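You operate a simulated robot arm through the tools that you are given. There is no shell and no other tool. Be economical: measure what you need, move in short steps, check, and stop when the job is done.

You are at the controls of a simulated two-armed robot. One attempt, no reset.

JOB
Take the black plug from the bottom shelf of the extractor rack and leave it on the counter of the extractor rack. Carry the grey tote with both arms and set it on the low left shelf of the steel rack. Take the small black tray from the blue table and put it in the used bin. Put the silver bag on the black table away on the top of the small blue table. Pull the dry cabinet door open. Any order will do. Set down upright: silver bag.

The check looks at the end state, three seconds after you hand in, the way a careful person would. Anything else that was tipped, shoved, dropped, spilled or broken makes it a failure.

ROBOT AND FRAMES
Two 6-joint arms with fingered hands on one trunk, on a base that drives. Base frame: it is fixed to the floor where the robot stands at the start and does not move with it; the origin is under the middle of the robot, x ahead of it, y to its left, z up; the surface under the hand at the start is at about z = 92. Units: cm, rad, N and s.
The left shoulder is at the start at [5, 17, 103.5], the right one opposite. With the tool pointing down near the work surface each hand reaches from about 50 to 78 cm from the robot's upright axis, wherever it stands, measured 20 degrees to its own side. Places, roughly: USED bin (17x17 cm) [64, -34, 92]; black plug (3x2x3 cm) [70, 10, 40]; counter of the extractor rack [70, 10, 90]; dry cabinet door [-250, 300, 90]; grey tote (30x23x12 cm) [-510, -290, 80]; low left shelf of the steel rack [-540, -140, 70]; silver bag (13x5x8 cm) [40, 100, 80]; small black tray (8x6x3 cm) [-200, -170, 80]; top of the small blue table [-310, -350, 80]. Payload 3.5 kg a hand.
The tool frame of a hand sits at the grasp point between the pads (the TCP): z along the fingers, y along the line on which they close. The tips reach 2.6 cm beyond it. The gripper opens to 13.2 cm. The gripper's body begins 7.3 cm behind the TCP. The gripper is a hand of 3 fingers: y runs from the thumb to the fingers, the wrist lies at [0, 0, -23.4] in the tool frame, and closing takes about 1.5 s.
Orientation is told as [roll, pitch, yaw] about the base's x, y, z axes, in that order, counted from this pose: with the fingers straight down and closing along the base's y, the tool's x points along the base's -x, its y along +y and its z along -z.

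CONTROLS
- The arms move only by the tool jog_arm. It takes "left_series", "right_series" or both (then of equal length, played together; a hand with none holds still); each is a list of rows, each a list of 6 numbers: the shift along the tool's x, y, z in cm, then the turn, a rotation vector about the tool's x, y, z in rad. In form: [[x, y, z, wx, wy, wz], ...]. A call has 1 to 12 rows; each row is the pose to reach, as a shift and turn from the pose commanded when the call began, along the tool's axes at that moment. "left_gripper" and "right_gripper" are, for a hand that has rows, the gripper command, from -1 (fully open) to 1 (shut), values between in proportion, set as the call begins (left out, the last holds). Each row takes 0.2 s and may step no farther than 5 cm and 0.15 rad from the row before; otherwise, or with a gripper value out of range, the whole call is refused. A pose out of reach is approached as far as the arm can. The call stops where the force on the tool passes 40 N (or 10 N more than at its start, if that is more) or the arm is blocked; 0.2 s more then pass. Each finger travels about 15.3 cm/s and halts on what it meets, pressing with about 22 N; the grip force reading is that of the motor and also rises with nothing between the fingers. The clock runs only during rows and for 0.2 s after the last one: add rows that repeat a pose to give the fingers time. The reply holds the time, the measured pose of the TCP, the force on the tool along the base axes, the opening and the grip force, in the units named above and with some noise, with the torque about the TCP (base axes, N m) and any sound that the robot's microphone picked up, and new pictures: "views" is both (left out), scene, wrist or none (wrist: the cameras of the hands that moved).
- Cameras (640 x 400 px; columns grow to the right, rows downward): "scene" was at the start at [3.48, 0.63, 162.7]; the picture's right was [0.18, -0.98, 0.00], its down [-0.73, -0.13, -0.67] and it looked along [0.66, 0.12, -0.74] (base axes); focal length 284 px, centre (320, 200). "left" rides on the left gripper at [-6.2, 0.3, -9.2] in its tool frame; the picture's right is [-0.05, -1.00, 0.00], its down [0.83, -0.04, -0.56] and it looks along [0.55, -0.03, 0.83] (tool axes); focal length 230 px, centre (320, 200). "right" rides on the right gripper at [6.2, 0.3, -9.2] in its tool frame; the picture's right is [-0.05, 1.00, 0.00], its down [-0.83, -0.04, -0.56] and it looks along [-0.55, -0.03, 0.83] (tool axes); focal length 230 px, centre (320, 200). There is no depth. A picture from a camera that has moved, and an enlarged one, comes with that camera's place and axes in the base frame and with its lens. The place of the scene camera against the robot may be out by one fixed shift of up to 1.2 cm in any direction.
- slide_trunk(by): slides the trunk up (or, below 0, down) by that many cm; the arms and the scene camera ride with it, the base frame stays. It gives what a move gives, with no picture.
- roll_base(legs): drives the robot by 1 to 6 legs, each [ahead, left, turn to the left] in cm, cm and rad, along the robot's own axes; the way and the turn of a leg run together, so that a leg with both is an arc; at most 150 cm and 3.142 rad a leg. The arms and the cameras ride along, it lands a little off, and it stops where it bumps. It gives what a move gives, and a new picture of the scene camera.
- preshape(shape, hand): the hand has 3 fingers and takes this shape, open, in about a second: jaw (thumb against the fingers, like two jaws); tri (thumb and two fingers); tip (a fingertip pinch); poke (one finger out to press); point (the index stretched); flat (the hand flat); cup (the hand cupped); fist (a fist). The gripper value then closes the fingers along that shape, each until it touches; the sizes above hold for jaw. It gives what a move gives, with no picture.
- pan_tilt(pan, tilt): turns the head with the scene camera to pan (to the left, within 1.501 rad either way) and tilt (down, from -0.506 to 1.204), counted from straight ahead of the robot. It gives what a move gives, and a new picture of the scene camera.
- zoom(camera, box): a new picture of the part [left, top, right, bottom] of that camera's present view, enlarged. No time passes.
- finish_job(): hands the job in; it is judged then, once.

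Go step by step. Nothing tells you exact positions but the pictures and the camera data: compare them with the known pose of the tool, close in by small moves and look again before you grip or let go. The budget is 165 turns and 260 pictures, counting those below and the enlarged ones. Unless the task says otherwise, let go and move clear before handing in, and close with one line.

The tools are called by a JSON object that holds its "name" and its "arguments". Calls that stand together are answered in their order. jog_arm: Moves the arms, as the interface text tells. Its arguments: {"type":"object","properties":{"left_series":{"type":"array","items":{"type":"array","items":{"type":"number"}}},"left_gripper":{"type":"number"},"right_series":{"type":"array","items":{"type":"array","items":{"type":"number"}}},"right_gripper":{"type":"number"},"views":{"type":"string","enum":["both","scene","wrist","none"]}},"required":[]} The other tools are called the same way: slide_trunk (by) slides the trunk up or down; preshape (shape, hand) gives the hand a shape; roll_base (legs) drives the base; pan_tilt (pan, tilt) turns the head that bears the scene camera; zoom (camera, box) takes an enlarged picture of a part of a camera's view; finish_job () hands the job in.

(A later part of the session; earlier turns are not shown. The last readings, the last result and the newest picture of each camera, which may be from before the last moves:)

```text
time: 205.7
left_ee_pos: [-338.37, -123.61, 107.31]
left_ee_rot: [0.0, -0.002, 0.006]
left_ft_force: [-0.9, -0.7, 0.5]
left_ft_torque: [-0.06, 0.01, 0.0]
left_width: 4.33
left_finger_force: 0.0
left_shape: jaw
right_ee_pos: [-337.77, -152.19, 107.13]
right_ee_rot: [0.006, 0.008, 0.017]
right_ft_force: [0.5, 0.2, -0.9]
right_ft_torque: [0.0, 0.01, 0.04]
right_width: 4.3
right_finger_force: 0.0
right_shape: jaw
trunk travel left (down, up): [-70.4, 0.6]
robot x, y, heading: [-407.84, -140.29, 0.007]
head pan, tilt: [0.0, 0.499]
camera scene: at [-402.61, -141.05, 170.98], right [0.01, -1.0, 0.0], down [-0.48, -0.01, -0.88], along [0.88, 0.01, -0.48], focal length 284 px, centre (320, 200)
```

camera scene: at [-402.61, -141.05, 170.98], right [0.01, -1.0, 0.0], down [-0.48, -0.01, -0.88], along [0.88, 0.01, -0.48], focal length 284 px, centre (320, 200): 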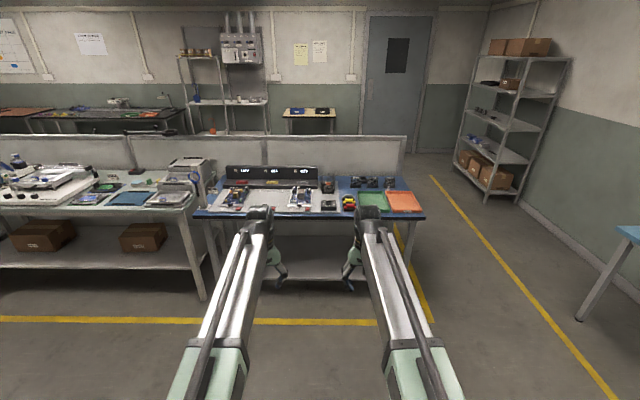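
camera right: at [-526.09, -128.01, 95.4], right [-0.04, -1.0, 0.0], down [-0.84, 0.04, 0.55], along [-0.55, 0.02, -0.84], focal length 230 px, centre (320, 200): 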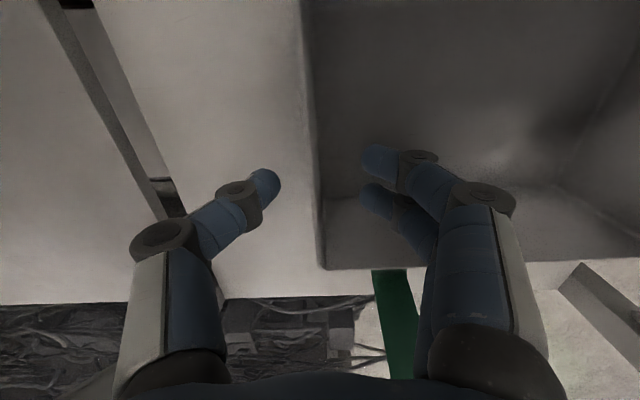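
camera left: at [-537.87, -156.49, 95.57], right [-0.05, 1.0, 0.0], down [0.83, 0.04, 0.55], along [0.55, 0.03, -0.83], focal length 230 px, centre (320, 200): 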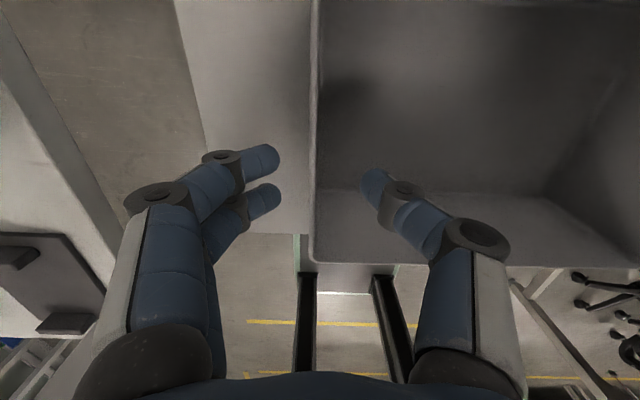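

{"name": "zoom", "arguments": {"camera": "scene", "box": [200, 140, 440, 230]}}

{"name": "roll_base", "arguments": {"legs": [[65, 0, 0]]}}

{"name": "zoom", "arguments": {"camera": "scene", "box": [160, 130, 480, 300]}}

```text
2.67 times, centred on (320, 185) of scene
camera zoom: at [-402.61, -141.05, 170.98], right [0.01, -1.0, 0.0], down [-0.48, -0.01, -0.88], along [0.88, 0.01, -0.48], focal length 757 px, centre (320, 240)
```

zoom: 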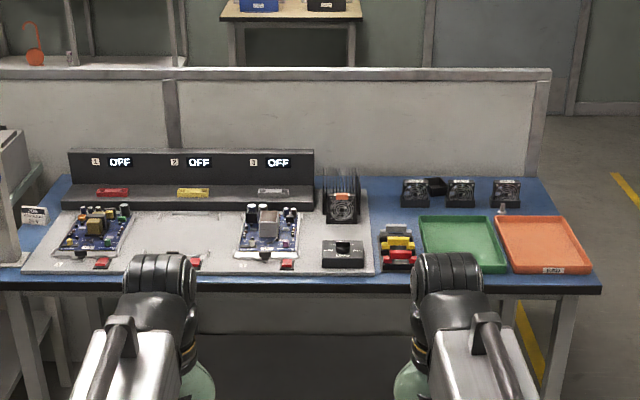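

```text
time: 209.4
left_ee_pos: [-272.1, -123.42, 107.32]
left_ee_rot: [0.001, -0.003, 0.003]
left_ft_force: [-0.1, 1.3, -0.4]
left_ft_torque: [0.0, 0.01, 0.01]
left_width: 4.34
left_finger_force: 0.0
left_shape: jaw
right_ee_pos: [-271.63, -151.93, 107.16]
right_ee_rot: [0.007, 0.009, 0.013]
right_ft_force: [-0.5, -0.5, -0.3]
right_ft_torque: [0.0, 0.0, 0.02]
right_width: 4.31
right_finger_force: 0.1
right_shape: jaw
trunk travel left (down, up): [-70.4, 0.6]
robot x, y, heading: [-341.25, -139.54, 0.008]
head pan, tilt: [0.0, 0.499]
camera scene: at [-336.37, -140.51, 170.97], right [0.01, -1.0, 0.0], down [-0.48, 0.0, -0.88], along [0.88, 0.01, -0.48], focal length 284 px, centre (320, 200)
```

scene: 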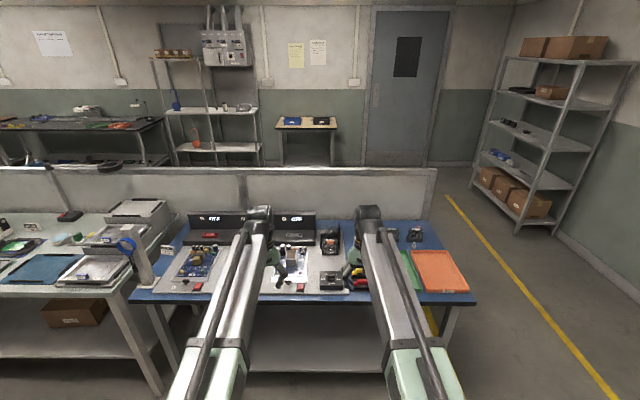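

```text
2.00 times, centred on (320, 215) of scene
camera zoom: at [-336.37, -140.51, 170.97], right [0.01, -1.0, 0.0], down [-0.48, 0.0, -0.88], along [0.88, 0.01, -0.48], focal length 568 px, centre (320, 170)
```

zoom: 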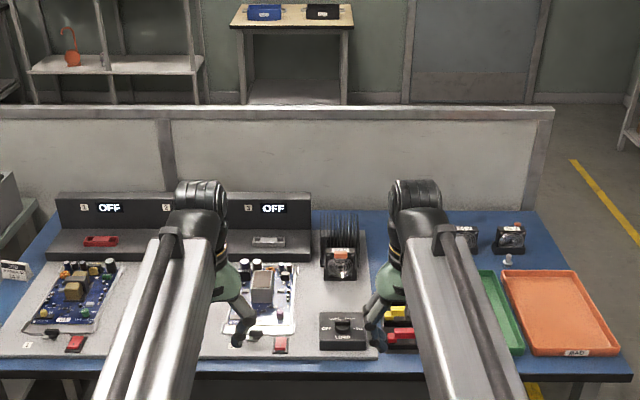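

The small black tray is likely the dark item behind the fans at (-204,-173), near the table's far end. I'll approach from the table's end: go right to y≈-252, turn to face +y, then strafe in.

{"name": "roll_base", "arguments": {"legs": [[0, -112, 0], [0, 0, 1.56], [0, -60, 0]]}}

{"name": "pan_tilt", "arguments": {"pan": -0.5, "tilt": 0.6}}

{"name": "zoom", "arguments": {"camera": "scene", "box": [200, 100, 520, 300]}}

```text
time: 221.9
left_ee_pos: [-297.6, -182.41, 107.33]
left_ee_rot: [0.001, -0.002, 1.598]
left_ft_force: [0.3, -0.1, 0.3]
left_ft_torque: [0.0, 0.02, 0.01]
left_width: 4.32
left_finger_force: 0.1
left_shape: jaw
right_ee_pos: [-269.18, -181.16, 107.25]
right_ee_rot: [0.006, 0.007, 1.611]
right_ft_force: [0.7, -0.5, 0.0]
right_ft_torque: [0.0, 0.03, -0.02]
right_width: 4.32
right_finger_force: 0.1
right_shape: jaw
trunk travel left (down, up): [-70.4, 0.6]
robot x, y, heading: [-279.45, -251.03, 1.602]
head pan, tilt: [0.0, 0.499]
camera scene: at [-279.93, -246.8, 170.98], right [1.0, 0.03, 0.0], down [0.01, -0.48, -0.88], along [-0.03, 0.88, -0.48], focal length 284 px, centre (320, 200)
```

scene: 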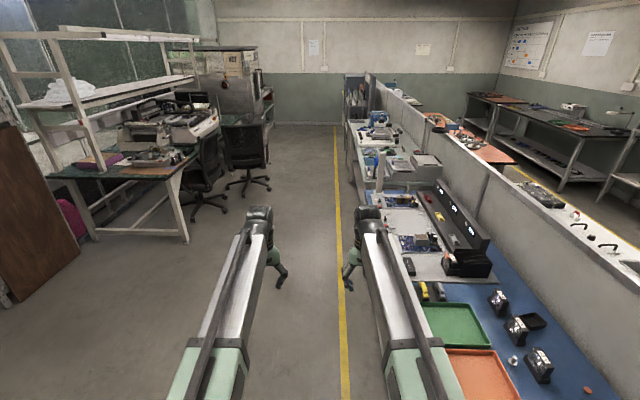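

```text
time: 222.8
left_ee_pos: [-297.69, -182.36, 107.26]
left_ee_rot: [-0.001, -0.002, 1.599]
left_ft_force: [-0.3, 0.3, 0.1]
left_ft_torque: [-0.01, 0.0, 0.01]
left_width: 4.3
left_finger_force: 0.1
left_shape: jaw
right_ee_pos: [-269.23, -181.15, 107.22]
right_ee_rot: [0.007, 0.006, 1.609]
right_ft_force: [0.6, 0.0, 0.8]
right_ft_torque: [-0.04, -0.02, 0.0]
right_width: 4.34
right_finger_force: 0.2
right_shape: jaw
trunk travel left (down, up): [-70.4, 0.6]
robot x, y, heading: [-279.63, -251.11, 1.604]
head pan, tilt: [-0.499, 0.6]
camera scene: at [-275.76, -248.0, 170.07], right [0.89, -0.45, 0.0], down [-0.25, -0.5, -0.83], along [0.37, 0.74, -0.56], focal length 284 px, centre (320, 200)
```

scene: 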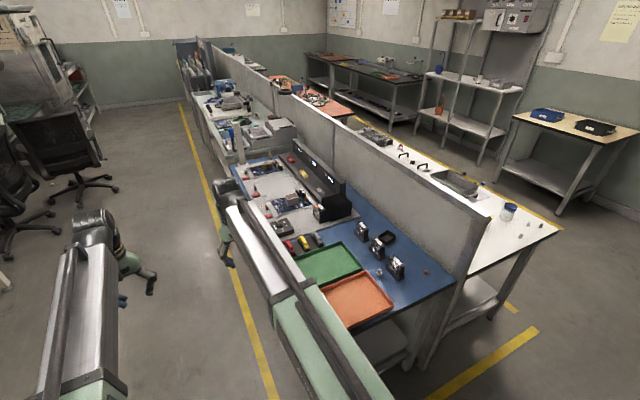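

```text
2.00 times, centred on (360, 200) of scene
camera zoom: at [-275.76, -248.0, 170.07], right [0.89, -0.45, 0.0], down [-0.25, -0.5, -0.83], along [0.37, 0.74, -0.56], focal length 568 px, centre (240, 200)
```

zoom: 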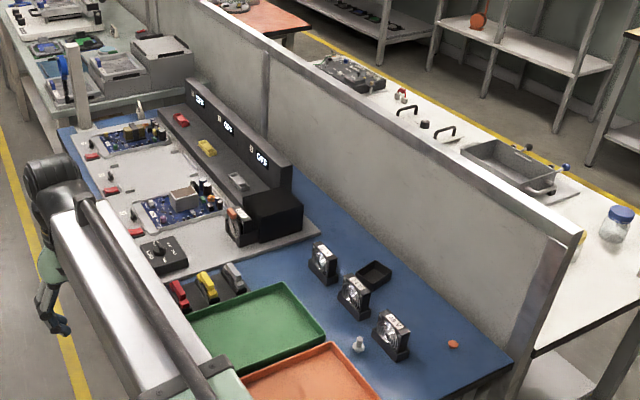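

The tray is confirmed at about (-202,-172), long side roughly along x; fans at x≈-213. I strafe right 60 cm to stand at the table's end.

{"name": "roll_base", "arguments": {"legs": [[0, -60, -0.03], [4, 0, 0]]}}

{"name": "pan_tilt", "arguments": {"pan": -0.15, "tilt": 0.85}}

```text
time: 226.8
left_ee_pos: [-235.75, -176.35, 107.06]
left_ee_rot: [-0.002, 0.0, 1.577]
left_ft_force: [-0.3, 0.2, 0.0]
left_ft_torque: [-0.03, 0.01, -0.03]
left_width: 4.32
left_finger_force: 0.1
left_shape: jaw
right_ee_pos: [-207.34, -175.72, 106.88]
right_ee_rot: [0.007, 0.01, 1.59]
right_ft_force: [-0.5, -0.2, 0.7]
right_ft_torque: [-0.04, -0.02, 0.0]
right_width: 4.33
right_finger_force: 0.0
right_shape: jaw
trunk travel left (down, up): [-70.4, 0.6]
robot x, y, heading: [-219.03, -245.7, 1.582]
head pan, tilt: [-0.499, 0.6]
camera scene: at [-215.08, -242.26, 170.05], right [0.88, -0.47, 0.0], down [-0.26, -0.5, -0.82], along [0.39, 0.73, -0.57], focal length 284 px, centre (320, 200)
```

scene: 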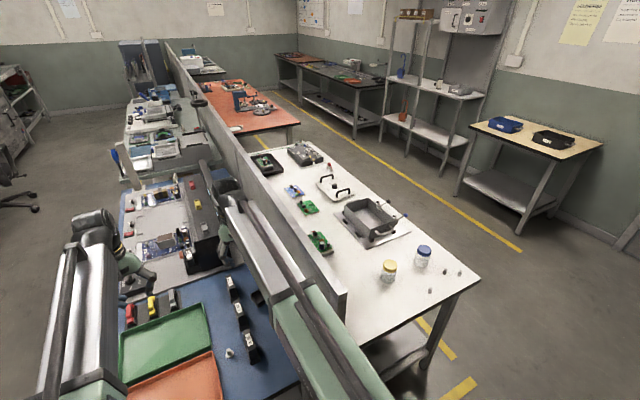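

```text
time: 227.6
left_ee_pos: [-235.83, -176.53, 107.3]
left_ee_rot: [0.0, -0.002, 1.578]
left_ft_force: [-0.3, 1.1, 0.5]
left_ft_torque: [-0.01, -0.03, 0.03]
left_width: 4.34
left_finger_force: 0.1
left_shape: jaw
right_ee_pos: [-207.31, -175.99, 107.17]
right_ee_rot: [0.005, 0.007, 1.589]
right_ft_force: [-0.4, -0.1, 0.2]
right_ft_torque: [0.0, -0.03, 0.04]
right_width: 4.32
right_finger_force: 0.0
right_shape: jaw
trunk travel left (down, up): [-70.4, 0.6]
robot x, y, heading: [-219.14, -245.75, 1.587]
head pan, tilt: [-0.15, 0.85]
camera scene: at [-218.15, -242.67, 167.98], right [0.99, -0.14, 0.0], down [-0.1, -0.74, -0.66], along [0.09, 0.65, -0.75], focal length 284 px, centre (320, 200)
```

scene: 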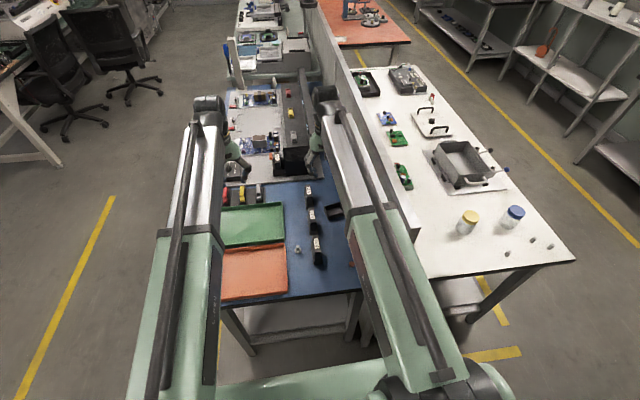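

Right hand now turns 90° (to close across the tray's short side) and moves above the tray.

{"name": "jog_arm", "arguments": {"right_series": [[-0.4, -0.5, 0, 0, 0, 0.14], [-0.8, -1, 0, 0, 0, 0.28], [-1.1, -1.5, 0, 0, 0, 0.42], [-1.5, -2, 0, 0, 0, 0.56], [-1.9, -2.6, 0, 0, 0, 0.7], [-2.2, -3.1, 0, 0, 0, 0.84], [-2.6, -3.6, 0, 0, 0, 0.98], [-3, -4.1, 0, 0, 0, 1.12], [-3.3, -4.6, 0, 0, 0, 1.26], [-3.7, -5.2, 0, 0, 0, 1.4], [-3.7, -5.2, 0, 0, 0, 1.4]], "right_gripper": -0.8}}

{"name": "zoom", "arguments": {"camera": "right", "box": [200, 0, 440, 150]}}

```text
time: 230.0
left_ee_pos: [-235.95, -176.64, 107.31]
left_ee_rot: [0.001, -0.003, 1.578]
left_ft_force: [0.5, 0.3, -0.2]
left_ft_torque: [0.02, -0.02, -0.01]
left_width: 4.32
left_finger_force: 0.0
left_shape: jaw
right_ee_pos: [-202.32, -172.13, 107.13]
right_ee_rot: [-0.007, 0.006, 0.189]
right_ft_force: [-1.2, -0.5, 0.4]
right_ft_torque: [0.02, 0.0, -0.01]
right_width: 11.88
right_finger_force: 0.0
right_shape: jaw
trunk travel left (down, up): [-70.4, 0.6]
robot x, y, heading: [-219.0, -245.87, 1.578]
head pan, tilt: [-0.15, 0.85]
camera scene: at [-218.16, -242.73, 167.98], right [0.99, -0.14, 0.0], down [-0.1, -0.74, -0.66], along [0.09, 0.65, -0.75], focal length 284 px, centre (320, 200)
camera right: at [-208.29, -173.02, 116.34], right [-0.14, 0.99, -0.01], down [0.83, 0.12, 0.55], along [0.55, 0.07, -0.83], focal length 230 px, centre (320, 200)
```

scene: 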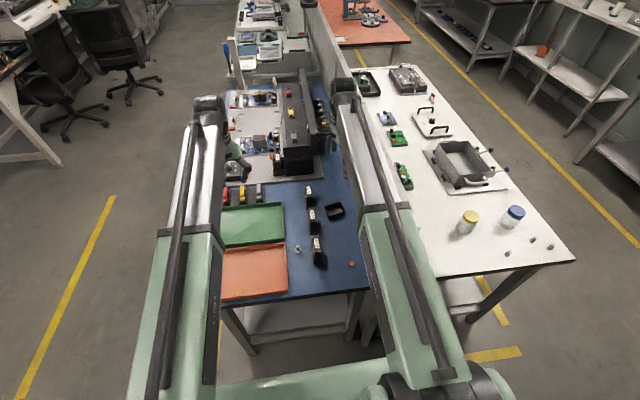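
right: 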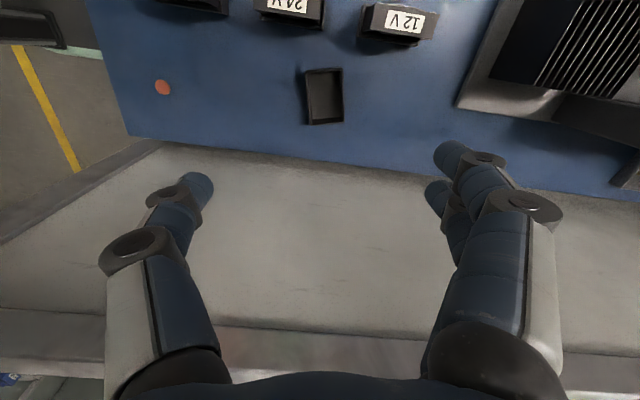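

```text
2.67 times, centred on (320, 75) of right
camera zoom: at [-208.29, -173.02, 116.34], right [-0.14, 0.99, -0.01], down [0.83, 0.12, 0.55], along [0.55, 0.07, -0.83], focal length 614 px, centre (320, 533)
```

zoom: 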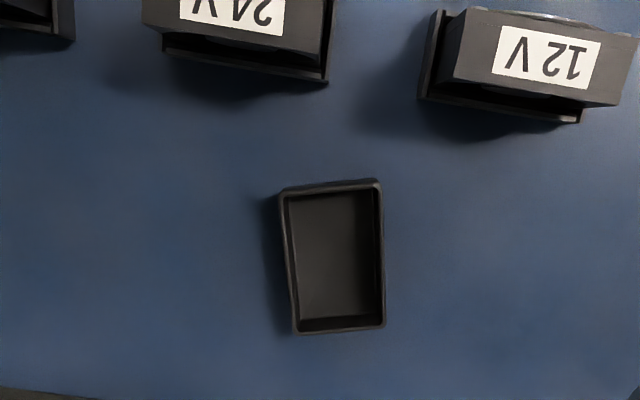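

Tray is nearly aligned, offset only 0.7 cm. I shift and descend to z≈85.

{"name": "jog_arm", "arguments": {"right_series": [[0, 0.7, 4, 0, 0, 0], [0, 0.7, 8, 0, 0, 0], [0, 0.7, 12, 0, 0, 0], [0, 0.7, 16, 0, 0, 0], [0, 0.7, 20, 0, 0, 0], [0, 0.7, 22, 0, 0, 0], [0, 0.7, 22, 0, 0, 0]], "right_gripper": -0.4, "views": "wrist"}}

```text
time: 231.6
left_ee_pos: [-235.75, -176.59, 107.29]
left_ee_rot: [0.001, 0.0, 1.577]
left_ft_force: [0.3, 0.2, -0.8]
left_ft_torque: [-0.03, 0.0, -0.05]
left_width: 4.32
left_finger_force: 0.0
left_shape: jaw
right_ee_pos: [-202.37, -172.18, 85.33]
right_ee_rot: [-0.005, 0.006, 0.189]
right_ft_force: [0.0, -0.2, -0.8]
right_ft_torque: [0.0, 0.0, -0.01]
right_width: 9.27
right_finger_force: 0.0
right_shape: jaw
right hand out of reach, approached as far as the arm can: row 5, 6, 7
trunk travel left (down, up): [-70.4, 0.6]
robot x, y, heading: [-219.21, -246.33, 1.587]
head pan, tilt: [-0.15, 0.85]
camera right: at [-208.48, -173.15, 94.47], right [-0.14, 0.99, -0.01], down [0.83, 0.12, 0.55], along [0.55, 0.07, -0.83], focal length 230 px, centre (320, 200)
```

right: 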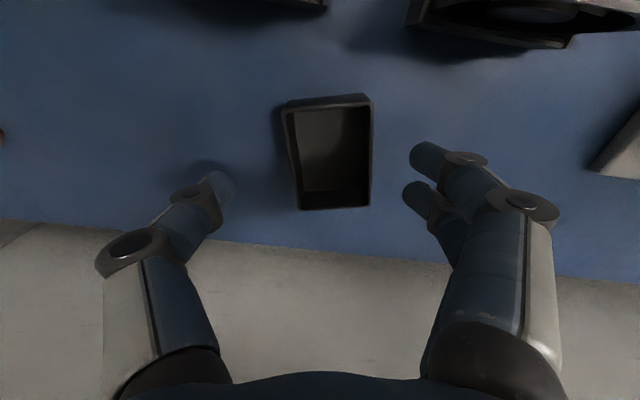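

The arm is at its reach limit, so I nudge the base 1.5 cm ahead and use the trunk to lower.

{"name": "roll_base", "arguments": {"legs": [[1.5, 0, 0]]}}

{"name": "slide_trunk", "arguments": {"by": -4}}

{"name": "jog_arm", "arguments": {"right_series": [[0, 0, 0, 0, 0, 0]], "views": "wrist"}}

```text
time: 232.3
left_ee_pos: [-235.89, -175.07, 107.19]
left_ee_rot: [0.001, -0.001, 1.577]
left_ft_force: [-0.5, 0.0, -0.1]
left_ft_torque: [-0.04, 0.0, -0.05]
left_width: 4.33
left_finger_force: 0.1
left_shape: jaw
right_ee_pos: [-202.43, -170.64, 85.2]
right_ee_rot: [-0.007, 0.005, 0.19]
right_ft_force: [0.0, 1.5, -0.4]
right_ft_torque: [0.04, 0.02, -0.01]
right_width: 9.28
right_finger_force: 0.0
right_shape: jaw
trunk travel left (down, up): [-70.4, 0.6]
robot x, y, heading: [-219.19, -244.13, 1.583]
head pan, tilt: [-0.15, 0.85]
camera scene: at [-218.18, -241.0, 167.97], right [0.99, -0.14, 0.0], down [-0.1, -0.75, -0.66], along [0.09, 0.65, -0.75], focal length 284 px, centre (320, 200)
```

scene: 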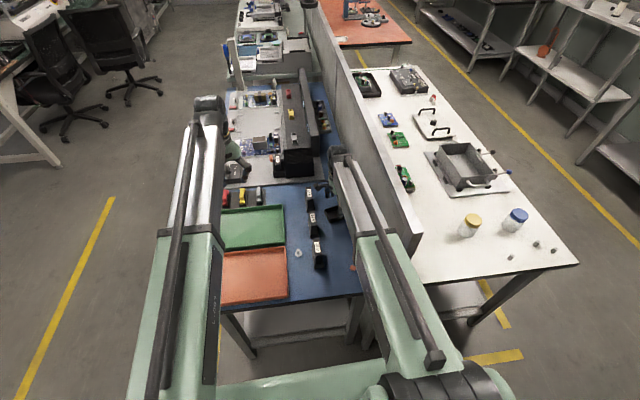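

```text
time: 233.2
left_ee_pos: [-235.81, -175.0, 103.35]
left_ee_rot: [-0.001, -0.001, 1.578]
left_ft_force: [-0.2, -0.1, 0.2]
left_ft_torque: [0.03, 0.0, 0.0]
left_width: 4.31
left_finger_force: 0.1
left_shape: jaw
right_ee_pos: [-202.39, -170.71, 81.38]
right_ee_rot: [-0.005, 0.004, 0.191]
right_ft_force: [0.7, -0.6, -0.1]
right_ft_torque: [-0.01, -0.01, -0.01]
right_width: 9.29
right_finger_force: 0.1
right_shape: jaw
trunk travel left (down, up): [-66.4, 4.6]
robot x, y, heading: [-219.49, -244.12, 1.584]
head pan, tilt: [-0.15, 0.85]
```

```text
time: 233.6
left_ee_pos: [-235.87, -175.08, 103.26]
left_ee_rot: [-0.001, -0.002, 1.578]
left_ft_force: [0.1, -0.8, 0.7]
left_ft_torque: [-0.01, -0.02, -0.02]
left_width: 4.31
left_finger_force: 0.1
left_shape: jaw
right_ee_pos: [-202.34, -170.85, 81.38]
right_ee_rot: [-0.005, 0.006, 0.191]
right_ft_force: [0.2, -0.3, 0.1]
right_ft_torque: [0.0, 0.01, 0.01]
right_width: 9.27
right_finger_force: 0.1
right_shape: jaw
trunk travel left (down, up): [-66.4, 4.6]
robot x, y, heading: [-218.79, -244.31, 1.583]
head pan, tilt: [-0.15, 0.85]
camera right: at [-208.49, -171.65, 90.5], right [-0.14, 0.99, -0.01], down [0.83, 0.12, 0.55], along [0.55, 0.07, -0.83], focal length 230 px, centre (320, 200)
```

right: 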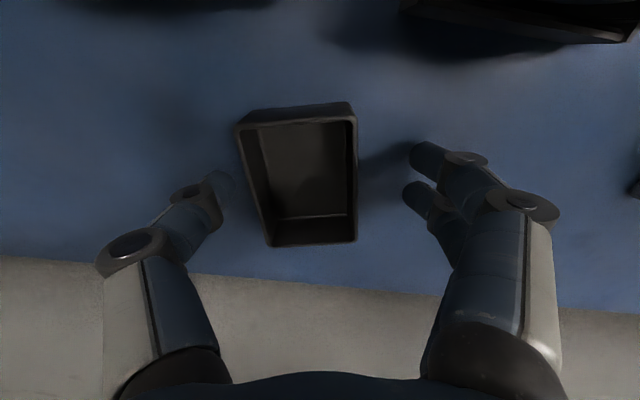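

Shift 1.2 cm to centre, then lower with the trunk.

{"name": "jog_arm", "arguments": {"right_series": [[0, -0.6, 0, 0, 0, 0], [-0.2, -1.2, 0, 0, 0, 0], [-0.2, -1.2, 0, 0, 0, 0]], "views": "none"}}

{"name": "slide_trunk", "arguments": {"by": -2}}

{"name": "jog_arm", "arguments": {"right_series": [[0, 0, 0, 0, 0, 0]], "views": "wrist"}}

```text
time: 234.4
left_ee_pos: [-235.77, -175.08, 103.37]
left_ee_rot: [-0.001, -0.002, 1.577]
left_ft_force: [-0.6, -0.5, -0.4]
left_ft_torque: [0.01, 0.04, 0.0]
left_width: 4.32
left_finger_force: 0.0
left_shape: jaw
right_ee_pos: [-201.81, -171.93, 81.39]
right_ee_rot: [-0.005, 0.006, 0.188]
right_ft_force: [-0.1, -0.9, 0.0]
right_ft_torque: [0.0, -0.02, 0.01]
right_width: 9.3
right_finger_force: 0.2
right_shape: jaw
trunk travel left (down, up): [-66.4, 4.6]
robot x, y, heading: [-218.95, -244.0, 1.582]
head pan, tilt: [-0.15, 0.85]
```

```text
time: 234.9
left_ee_pos: [-235.84, -175.11, 101.76]
left_ee_rot: [-0.001, -0.005, 1.579]
left_ft_force: [-0.2, 0.0, -0.2]
left_ft_torque: [0.03, -0.03, 0.0]
left_width: 4.33
left_finger_force: 0.1
left_shape: jaw
right_ee_pos: [-201.96, -171.51, 80.71]
right_ee_rot: [0.008, 0.003, 0.19]
right_ft_force: [-0.9, -5.9, 19.5]
right_ft_torque: [0.68, 0.19, 0.15]
right_width: 8.89
right_finger_force: 0.1
right_shape: jaw
trunk travel left (down, up): [-64.8, 6.2]
robot x, y, heading: [-219.01, -244.36, 1.582]
head pan, tilt: [-0.15, 0.85]
stopped: the force on the tool passed its limit at 47 N (the readings are from after the stop); the commanded pose is now the measured one
```

```text
time: 235.3
left_ee_pos: [-235.88, -175.19, 101.9]
left_ee_rot: [-0.001, -0.004, 1.578]
left_ft_force: [-0.3, 0.0, -0.4]
left_ft_torque: [0.03, 0.0, 0.01]
left_width: 4.33
left_finger_force: 0.0
left_shape: jaw
right_ee_pos: [-201.95, -171.65, 80.52]
right_ee_rot: [0.007, 0.001, 0.189]
right_ft_force: [-1.5, -3.7, 23.1]
right_ft_torque: [0.52, 0.14, 0.24]
right_width: 8.94
right_finger_force: 0.0
right_shape: jaw
trunk travel left (down, up): [-64.8, 6.2]
robot x, y, heading: [-219.04, -244.12, 1.583]
head pan, tilt: [-0.15, 0.85]
camera right: at [-208.1, -172.64, 89.75], right [-0.14, 0.99, 0.01], down [0.83, 0.11, 0.55], along [0.55, 0.08, -0.83], focal length 230 px, centre (320, 200)
```

right: 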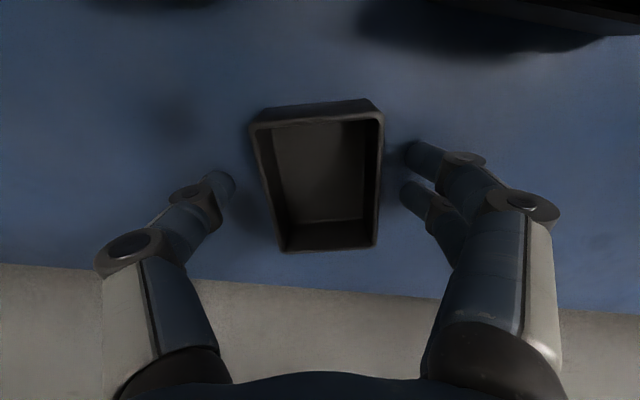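

Fingertips touch the table (z≈78) with the tray between them. I raise 0.5 cm and close.

{"name": "slide_trunk", "arguments": {"by": 0.7}}

{"name": "jog_arm", "arguments": {"right_series": [[0, 0, 0, 0, 0, 0], [0, 0, 0, 0, 0, 0], [0, 0, 0, 0, 0, 0], [0, 0, 0, 0, 0, 0], [0, 0, 0, 0, 0, 0], [0, 0, 0, 0, 0, 0]], "right_gripper": 1, "views": "wrist"}}

```text
time: 235.9
left_ee_pos: [-235.84, -175.21, 102.39]
left_ee_rot: [0.0, -0.003, 1.576]
left_ft_force: [-0.5, -0.4, -0.7]
left_ft_torque: [0.02, 0.01, -0.01]
left_width: 4.3
left_finger_force: 0.1
left_shape: jaw
right_ee_pos: [-201.95, -171.62, 80.9]
right_ee_rot: [0.004, 0.003, 0.191]
right_ft_force: [-0.6, 0.8, -0.1]
right_ft_torque: [0.01, 0.0, -0.02]
right_width: 9.21
right_finger_force: 0.0
right_shape: jaw
trunk travel left (down, up): [-65.5, 5.5]
robot x, y, heading: [-218.83, -243.95, 1.584]
head pan, tilt: [-0.15, 0.85]
```

```text
time: 237.3
left_ee_pos: [-235.78, -175.15, 102.41]
left_ee_rot: [0.001, -0.002, 1.578]
left_ft_force: [-0.3, -0.3, -0.5]
left_ft_torque: [-0.03, -0.01, -0.01]
left_width: 4.32
left_finger_force: 0.0
left_shape: jaw
right_ee_pos: [-201.94, -171.54, 80.98]
right_ee_rot: [0.003, 0.003, 0.19]
right_ft_force: [-0.1, 1.0, 1.1]
right_ft_torque: [0.02, 0.0, -0.02]
right_width: 4.81
right_finger_force: 22.6
right_shape: jaw
trunk travel left (down, up): [-65.5, 5.5]
robot x, y, heading: [-218.68, -244.21, 1.589]
head pan, tilt: [-0.15, 0.85]
camera right: at [-208.04, -172.53, 90.17], right [-0.14, 0.99, 0.0], down [0.83, 0.11, 0.55], along [0.55, 0.08, -0.83], focal length 230 px, centre (320, 200)
```

right: 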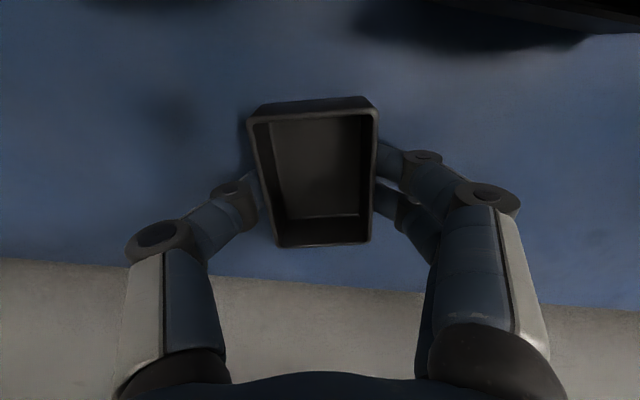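

Gripped at 4.8 cm. Lifting.

{"name": "slide_trunk", "arguments": {"by": 5.4}}

{"name": "jog_arm", "arguments": {"right_series": [[0, 0, -4, 0, 0, 0], [0, 0, -8, 0, 0, 0], [0, 0, -12, 0, 0, 0], [0.5, 0, -16, 0, 0, 0], [1, 0, -20, 0, 0, 0], [1, 0, -24, 0, 0, 0]]}}

```text
time: 238.2
left_ee_pos: [-235.87, -175.03, 107.76]
left_ee_rot: [0.0, -0.001, 1.578]
left_ft_force: [-0.9, 0.0, -0.3]
left_ft_torque: [0.04, 0.01, -0.03]
left_width: 4.3
left_finger_force: 0.0
left_shape: jaw
right_ee_pos: [-201.9, -171.66, 86.37]
right_ee_rot: [0.004, 0.004, 0.191]
right_ft_force: [0.0, 0.2, 0.0]
right_ft_torque: [-0.02, -0.02, -0.01]
right_width: 4.83
right_finger_force: 22.3
right_shape: jaw
trunk travel left (down, up): [-70.9, 0.1]
robot x, y, heading: [-219.08, -244.17, 1.578]
head pan, tilt: [-0.15, 0.85]
```

```text
time: 239.6
left_ee_pos: [-235.85, -175.15, 107.74]
left_ee_rot: [0.0, -0.001, 1.58]
left_ft_force: [-0.6, -0.2, -0.5]
left_ft_torque: [0.0, -0.02, -0.02]
left_width: 4.32
left_finger_force: 0.0
left_shape: jaw
right_ee_pos: [-202.72, -171.9, 110.2]
right_ee_rot: [0.004, 0.004, 0.192]
right_ft_force: [-0.4, 0.1, -0.6]
right_ft_torque: [0.01, 0.01, 0.03]
right_width: 4.82
right_finger_force: 21.8
right_shape: jaw
trunk travel left (down, up): [-70.9, 0.1]
robot x, y, heading: [-218.62, -244.51, 1.585]
head pan, tilt: [-0.15, 0.85]
camera scene: at [-218.17, -241.25, 168.45], right [0.99, -0.14, 0.0], down [-0.1, -0.74, -0.66], along [0.09, 0.65, -0.75], focal length 284 px, centre (320, 200)
camera right: at [-208.87, -172.83, 119.42], right [-0.14, 0.99, 0.0], down [0.83, 0.11, 0.55], along [0.55, 0.08, -0.83], focal length 230 px, centre (320, 200)
```

scene: 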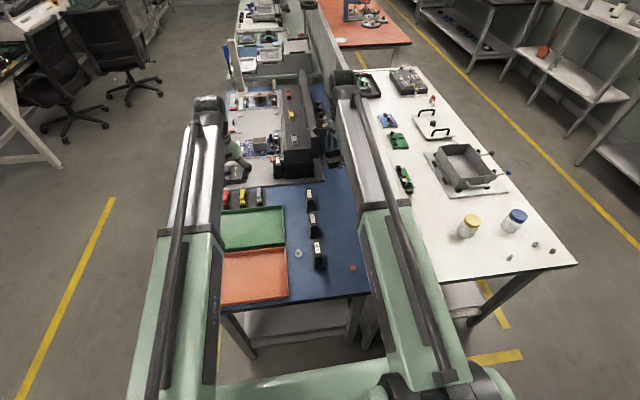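
right: 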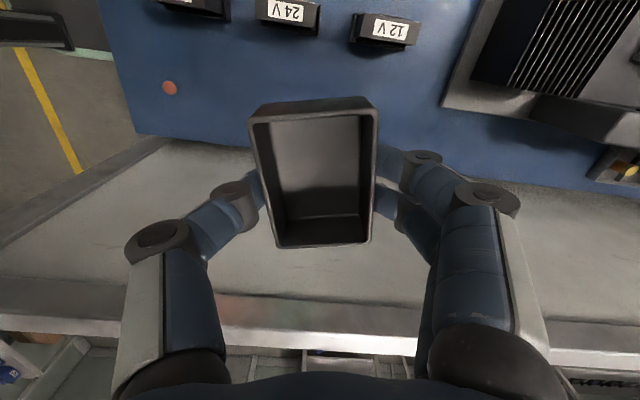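

Tray held level. I retreat by strafing left, turn to face +x, and travel back through the corridor.

{"name": "roll_base", "arguments": {"legs": [[0, 60, 0], [0, 55, 0], [0, 0, -1.58]]}}

{"name": "pan_tilt", "arguments": {"pan": 0.0, "tilt": 0.5}}

```text
time: 249.7
left_ee_pos: [-264.89, -230.7, 107.94]
left_ee_rot: [-0.001, -0.003, -0.017]
left_ft_force: [0.1, -0.7, 0.4]
left_ft_torque: [0.0, 0.04, 0.01]
left_width: 4.32
left_finger_force: 0.0
left_shape: jaw
right_ee_pos: [-262.46, -263.78, 110.08]
right_ee_rot: [0.004, 0.003, -1.407]
right_ft_force: [-0.2, 0.1, -1.1]
right_ft_torque: [0.01, 0.0, 0.05]
right_width: 4.76
right_finger_force: 21.6
right_shape: jaw
trunk travel left (down, up): [-70.9, 0.1]
robot x, y, heading: [-334.53, -245.61, -0.005]
head pan, tilt: [-0.15, 0.85]
camera scene: at [-331.06, -247.79, 168.45], right [-0.16, -0.99, 0.0], down [-0.74, 0.12, -0.66], along [0.65, -0.11, -0.75], focal length 284 px, centre (320, 200)
```

scene: 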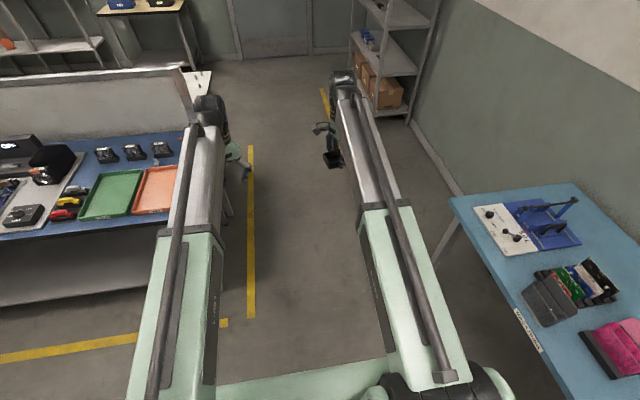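

```text
time: 250.5
left_ee_pos: [-264.96, -230.78, 107.78]
left_ee_rot: [0.0, -0.002, -0.017]
left_ft_force: [0.0, 0.7, -0.5]
left_ft_torque: [0.01, 0.01, -0.02]
left_width: 4.35
left_finger_force: 0.0
left_shape: jaw
right_ee_pos: [-262.44, -263.8, 110.09]
right_ee_rot: [0.002, 0.002, -1.406]
right_ft_force: [-0.6, 0.3, -0.7]
right_ft_torque: [0.0, -0.01, -0.01]
right_width: 4.75
right_finger_force: 22.2
right_shape: jaw
trunk travel left (down, up): [-70.9, 0.1]
robot x, y, heading: [-334.42, -245.71, -0.008]
head pan, tilt: [0.0, 0.499]
camera scene: at [-329.67, -246.63, 171.44], right [-0.01, -1.0, 0.0], down [-0.48, 0.01, -0.88], along [0.88, -0.01, -0.48], focal length 284 px, centre (320, 200)
```

scene: 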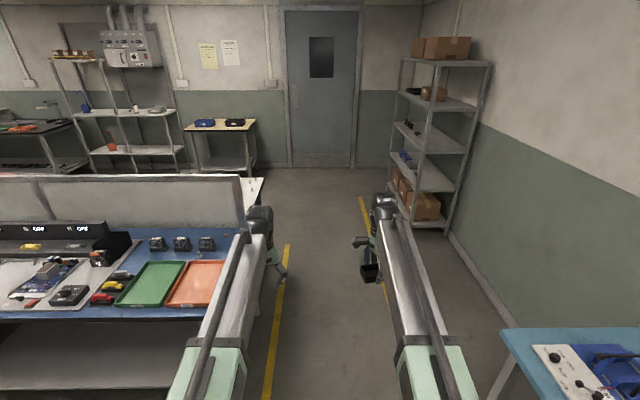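

Everything stands as left. Driving through to x≈-52, turning to +y, and up the aisle.

{"name": "roll_base", "arguments": {"legs": [[140, 0, 0], [142, 0, 0.01], [0, 0, 1.57], [120, 0, 0], [112, 0, 0]]}}

```text
time: 279.3
left_ee_pos: [-55.23, 52.61, 107.72]
left_ee_rot: [-0.001, -0.002, 1.542]
left_ft_force: [0.2, -0.4, -0.4]
left_ft_torque: [0.0, -0.02, -0.02]
left_width: 4.28
left_finger_force: 0.0
left_shape: jaw
right_ee_pos: [-22.03, 54.59, 110.18]
right_ee_rot: [0.003, 0.006, 0.151]
right_ft_force: [0.0, -0.2, 0.3]
right_ft_torque: [0.02, 0.04, -0.03]
right_width: 4.71
right_finger_force: 22.3
right_shape: jaw
trunk travel left (down, up): [-70.9, 0.1]
robot x, y, heading: [-41.09, -17.34, 1.547]
head pan, tilt: [0.0, 0.499]
camera scene: at [-41.21, -12.74, 171.45], right [1.0, -0.02, 0.0], down [-0.01, -0.48, -0.88], along [0.02, 0.88, -0.48], focal length 284 px, centre (320, 200)
```

scene: 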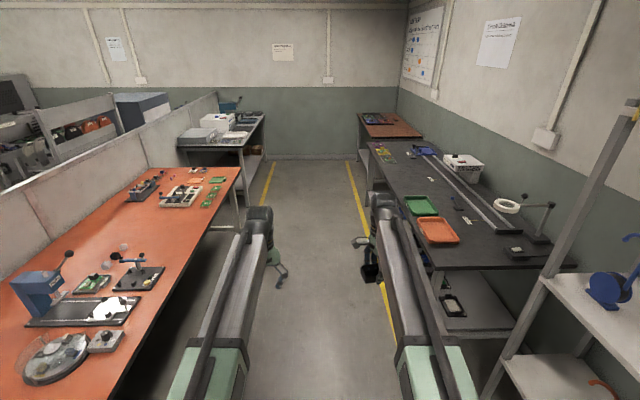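

I shift 8 cm left and turn to face the rack, then move the empty left arm aside like at the start.

{"name": "roll_base", "arguments": {"legs": [[0, 9, 0], [0, 0, -1.55]]}}

{"name": "jog_arm", "arguments": {"left_series": [[3, 3.5, -0.5, 0, 0, 0], [6, 7, -1, 0, 0, 0], [9, 10.5, -1.5, 0, 0, 0], [12, 14, -2, 0, 0, 0], [15, 17.5, -2.5, 0, 0, 0], [18, 21, -3, 0, 0, 0], [21, 24.5, -3.5, 0, 0, 0], [24, 28, -4, 0, 0, 0], [27, 31.5, -4.5, 0, 0, 0], [30, 35, -5, 0, 0, 0]], "views": "none"}}

{"name": "pan_tilt", "arguments": {"pan": -0.3, "tilt": 0.7}}

```text
time: 284.2
left_ee_pos: [19.42, -2.01, 107.9]
left_ee_rot: [0.0, -0.003, -0.021]
left_ft_force: [-0.1, 0.0, 1.1]
left_ft_torque: [-0.03, 0.0, 0.0]
left_width: 4.31
left_finger_force: 0.0
left_shape: jaw
right_ee_pos: [21.8, -35.2, 110.12]
right_ee_rot: [0.002, 0.004, -1.409]
right_ft_force: [-0.2, -0.2, 0.2]
right_ft_torque: [0.0, 0.01, -0.01]
right_width: 4.69
right_finger_force: 22.1
right_shape: jaw
trunk travel left (down, up): [-70.9, 0.1]
robot x, y, heading: [-49.98, -17.15, -0.014]
head pan, tilt: [0.0, 0.499]
camera scene: at [-45.25, -17.77, 171.45], right [-0.01, -1.0, 0.0], down [-0.48, 0.01, -0.88], along [0.88, -0.01, -0.48], focal length 284 px, centre (320, 200)
```

scene: 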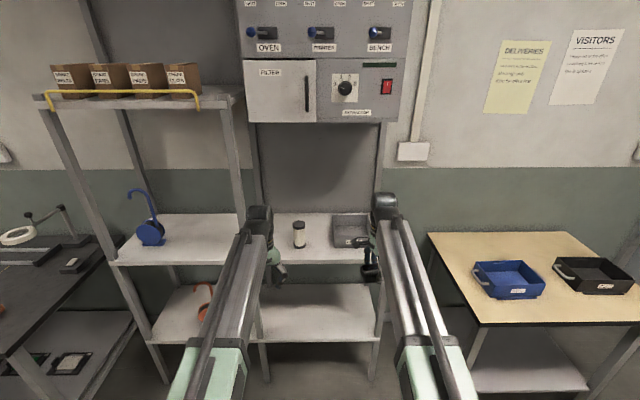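

```text
time: 286.4
left_ee_pos: [-9.87, 33.61, 112.51]
left_ee_rot: [-0.002, -0.002, -0.022]
left_ft_force: [-0.4, 1.2, 0.3]
left_ft_torque: [0.03, -0.06, 0.0]
left_width: 4.31
left_finger_force: 0.0
left_shape: jaw
right_ee_pos: [21.69, -35.08, 110.28]
right_ee_rot: [0.002, 0.004, -1.409]
right_ft_force: [0.0, 0.4, -0.3]
right_ft_torque: [-0.01, 0.0, -0.02]
right_width: 4.7
right_finger_force: 21.9
right_shape: jaw
trunk travel left (down, up): [-70.9, 0.1]
robot x, y, heading: [-50.24, -16.93, -0.018]
head pan, tilt: [0.0, 0.499]
```

```text
time: 287.2
left_ee_pos: [-9.85, 33.52, 112.62]
left_ee_rot: [0.001, -0.001, -0.019]
left_ft_force: [-0.7, 0.1, -0.2]
left_ft_torque: [0.0, -0.02, -0.01]
left_width: 4.32
left_finger_force: 0.0
left_shape: jaw
right_ee_pos: [21.8, -35.13, 110.17]
right_ee_rot: [0.005, 0.003, -1.409]
right_ft_force: [-0.9, -0.1, -0.8]
right_ft_torque: [-0.01, -0.05, -0.01]
right_width: 4.68
right_finger_force: 22.4
right_shape: jaw
trunk travel left (down, up): [-70.9, 0.1]
robot x, y, heading: [-50.34, -16.55, -0.012]
head pan, tilt: [-0.3, 0.7]
camera scene: at [-46.28, -20.23, 169.68], right [-0.31, -0.95, 0.0], down [-0.61, 0.2, -0.77], along [0.73, -0.24, -0.64], focal length 284 px, centre (320, 200)
```

scene: 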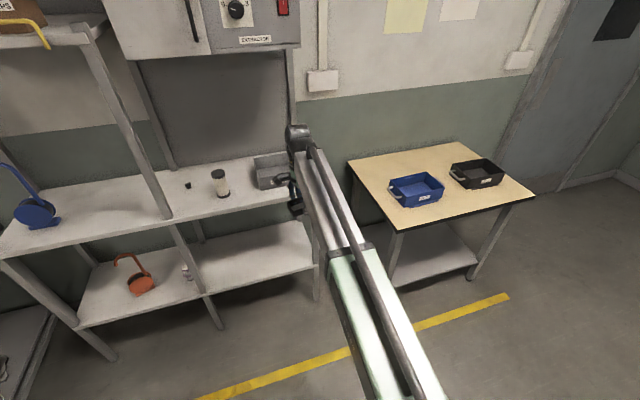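

Bin is at about (64,-33). I drive ahead 42 cm so the tray hangs above it.

{"name": "roll_base", "arguments": {"legs": [[42, 1.5, 0.012]]}}

{"name": "jog_arm", "arguments": {"right_series": [[0, 0, 0, 0, 0, 0]], "views": "wrist"}}

```text
time: 289.8
left_ee_pos: [32.23, 34.66, 112.36]
left_ee_rot: [0.001, -0.002, -0.018]
left_ft_force: [0.6, 0.1, 0.0]
left_ft_torque: [0.01, 0.08, -0.01]
left_width: 4.36
left_finger_force: 0.1
left_shape: jaw
right_ee_pos: [64.13, -33.89, 109.98]
right_ee_rot: [0.003, 0.003, -1.405]
right_ft_force: [0.9, 0.0, -1.1]
right_ft_torque: [-0.01, 0.03, 0.01]
right_width: 4.66
right_finger_force: 22.5
right_shape: jaw
trunk travel left (down, up): [-70.9, 0.1]
robot x, y, heading: [-7.76, -15.67, -0.015]
head pan, tilt: [-0.3, 0.7]
camera scene: at [-3.88, -19.28, 169.67], right [-0.31, -0.95, 0.0], down [-0.61, 0.2, -0.76], along [0.73, -0.23, -0.64], focal length 284 px, centre (320, 200)
```

scene: 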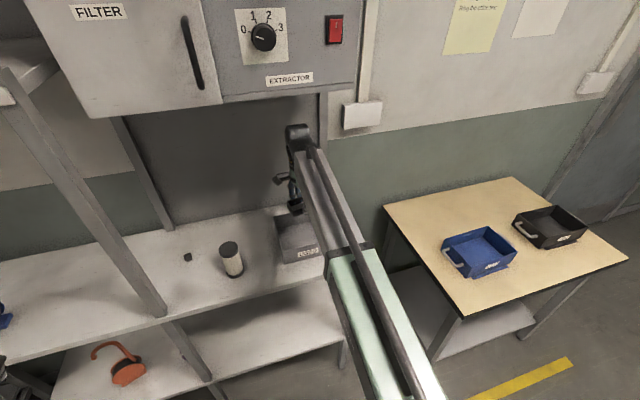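

```text
time: 290.2
left_ee_pos: [32.2, 34.61, 112.52]
left_ee_rot: [0.002, -0.001, -0.015]
left_ft_force: [-0.1, -0.3, -0.9]
left_ft_torque: [0.03, 0.01, -0.02]
left_width: 4.35
left_finger_force: 0.0
left_shape: jaw
right_ee_pos: [64.25, -33.96, 110.13]
right_ee_rot: [0.003, 0.003, -1.405]
right_ft_force: [0.2, -0.4, -0.6]
right_ft_torque: [0.03, 0.02, 0.03]
right_width: 4.64
right_finger_force: 22.5
right_shape: jaw
trunk travel left (down, up): [-70.9, 0.1]
robot x, y, heading: [-7.84, -16.04, -0.009]
head pan, tilt: [-0.3, 0.7]
camera right: at [63.37, -27.93, 119.34], right [0.99, 0.11, 0.0], down [0.09, -0.83, 0.55], along [0.06, -0.55, -0.83], focal length 230 px, centre (320, 200)
```

right: 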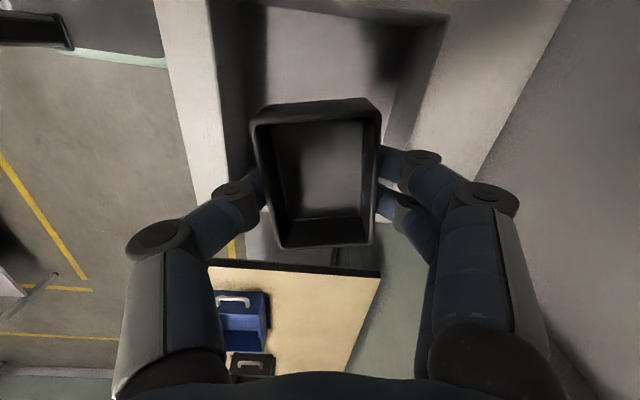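

The tray is centred over the bin (x 55.5–71.5, y -26..-43). Lowering in.

{"name": "jog_arm", "arguments": {"right_series": [[0, 0, 3, 0, 0, 0], [0, 0, 6, 0, 0, 0], [0, 0, 9, 0, 0, 0], [0, 0, 11, 0, 0, 0], [0, 0, 13, 0, 0, 0], [0, 0, 13, 0, 0, 0]]}}

```text
time: 291.6
left_ee_pos: [32.18, 34.64, 112.61]
left_ee_rot: [-0.001, -0.004, -0.016]
left_ft_force: [-0.2, 0.8, 0.5]
left_ft_torque: [0.0, -0.01, 0.0]
left_width: 4.32
left_finger_force: 0.0
left_shape: jaw
right_ee_pos: [64.3, -33.72, 97.1]
right_ee_rot: [0.005, 0.004, -1.404]
right_ft_force: [-0.2, -1.0, -0.5]
right_ft_torque: [0.01, 0.01, 0.01]
right_width: 4.68
right_finger_force: 22.8
right_shape: jaw
trunk travel left (down, up): [-70.9, 0.1]
robot x, y, heading: [-7.57, -16.04, -0.005]
head pan, tilt: [-0.3, 0.7]
camera scene: at [-4.03, -19.27, 169.68], right [-0.31, -0.95, 0.0], down [-0.61, 0.2, -0.77], along [0.73, -0.23, -0.64], focal length 284 px, centre (320, 200)
camera right: at [63.5, -27.82, 106.28], right [0.99, 0.11, 0.0], down [0.09, -0.83, 0.55], along [0.07, -0.55, -0.83], focal length 230 px, centre (320, 200)
```

scene: 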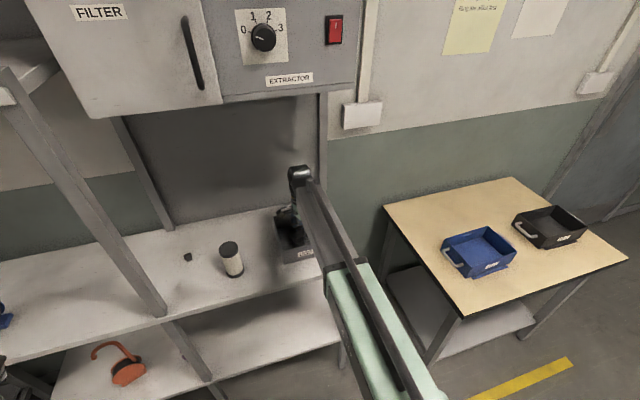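
right: 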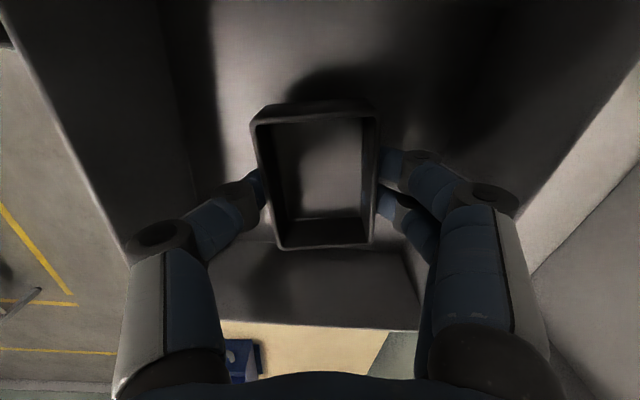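

Inside the bin. Lowering gently to the floor.

{"name": "jog_arm", "arguments": {"right_series": [[0, 0, 0.3, 0, 0, 0], [0, 0, 0.6, 0, 0, 0], [0, 0, 0.9, 0, 0, 0], [0, 0, 1.2, 0, 0, 0], [0, 0, 1.2, 0, 0, 0]], "views": "none"}}

```text
time: 292.8
left_ee_pos: [32.28, 34.73, 112.53]
left_ee_rot: [-0.002, 0.0, -0.016]
left_ft_force: [-0.2, -0.1, 0.1]
left_ft_torque: [0.0, 0.0, -0.03]
left_width: 4.32
left_finger_force: 0.0
left_shape: jaw
right_ee_pos: [64.19, -33.78, 96.01]
right_ee_rot: [0.003, 0.002, -1.405]
right_ft_force: [-0.8, -0.3, -0.6]
right_ft_torque: [0.03, 0.01, -0.02]
right_width: 4.66
right_finger_force: 21.7
right_shape: jaw
trunk travel left (down, up): [-70.9, 0.1]
robot x, y, heading: [-7.53, -16.03, -0.01]
head pan, tilt: [-0.3, 0.7]
```

{"name": "jog_arm", "arguments": {"right_series": [[0, 0, 0.3, 0, 0, 0], [0, 0, 0.6, 0, 0, 0], [0, 0, 0.9, 0, 0, 0], [0, 0, 1.2, 0, 0, 0], [0, 0, 1.2, 0, 0, 0]], "views": "none"}}

```text
time: 294.0
left_ee_pos: [32.05, 34.77, 112.67]
left_ee_rot: [-0.001, -0.003, -0.016]
left_ft_force: [-0.2, 0.5, 0.4]
left_ft_torque: [0.04, -0.01, 0.0]
left_width: 4.32
left_finger_force: 0.0
left_shape: jaw
right_ee_pos: [64.18, -34.03, 95.07]
right_ee_rot: [0.007, 0.001, -1.406]
right_ft_force: [0.5, -2.5, 23.0]
right_ft_torque: [0.0, -0.05, 0.0]
right_width: 4.76
right_finger_force: 22.1
right_shape: jaw
trunk travel left (down, up): [-70.9, 0.1]
robot x, y, heading: [-7.65, -16.13, -0.012]
head pan, tilt: [-0.3, 0.7]
```

Contact with the bin floor. I ease up, open gently, and rise.

{"name": "jog_arm", "arguments": {"right_series": [[0, 0, -0.3, 0, 0, 0], [0, 0, -0.3, 0, 0, 0], [0, 0, -0.3, 0, 0, 0], [0, 0, -0.3, 0, 0, 0], [0, 0, -2, 0, 0, 0], [0, 0, -5, 0, 0, 0], [0, 0, -9, 0, 0, 0], [0, 0, -13, 0, 0, 0], [0, 0, -17, 0, 0, 0]], "right_gripper": -0.05}}

```text
time: 296.0
left_ee_pos: [32.24, 34.7, 112.6]
left_ee_rot: [0.0, -0.005, -0.014]
left_ft_force: [0.0, 0.4, -0.2]
left_ft_torque: [-0.05, 0.0, 0.02]
left_width: 4.32
left_finger_force: 0.0
left_shape: jaw
right_ee_pos: [63.93, -33.6, 111.88]
right_ee_rot: [0.004, 0.003, -1.406]
right_ft_force: [-0.1, -0.4, -0.3]
right_ft_torque: [-0.03, -0.01, -0.01]
right_width: 6.89
right_finger_force: 0.1
right_shape: jaw
trunk travel left (down, up): [-70.9, 0.1]
robot x, y, heading: [-7.58, -16.44, -0.01]
head pan, tilt: [-0.3, 0.7]
camera scene: at [-4.05, -19.26, 169.67], right [-0.31, -0.95, 0.0], down [-0.61, 0.2, -0.77], along [0.73, -0.23, -0.64], focal length 284 px, centre (320, 200)
camera right: at [63.2, -27.71, 120.89], right [0.99, 0.11, 0.0], down [0.09, -0.83, 0.55], along [0.07, -0.55, -0.83], focal length 230 px, centre (320, 200)
```

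scene: 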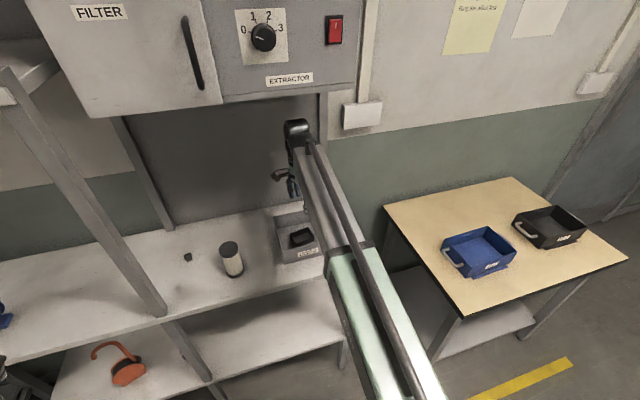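
right: 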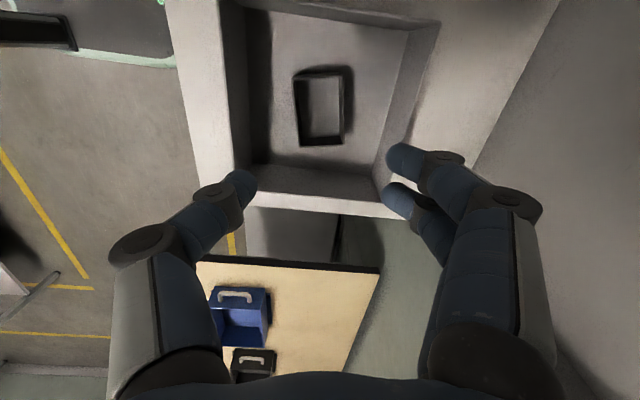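

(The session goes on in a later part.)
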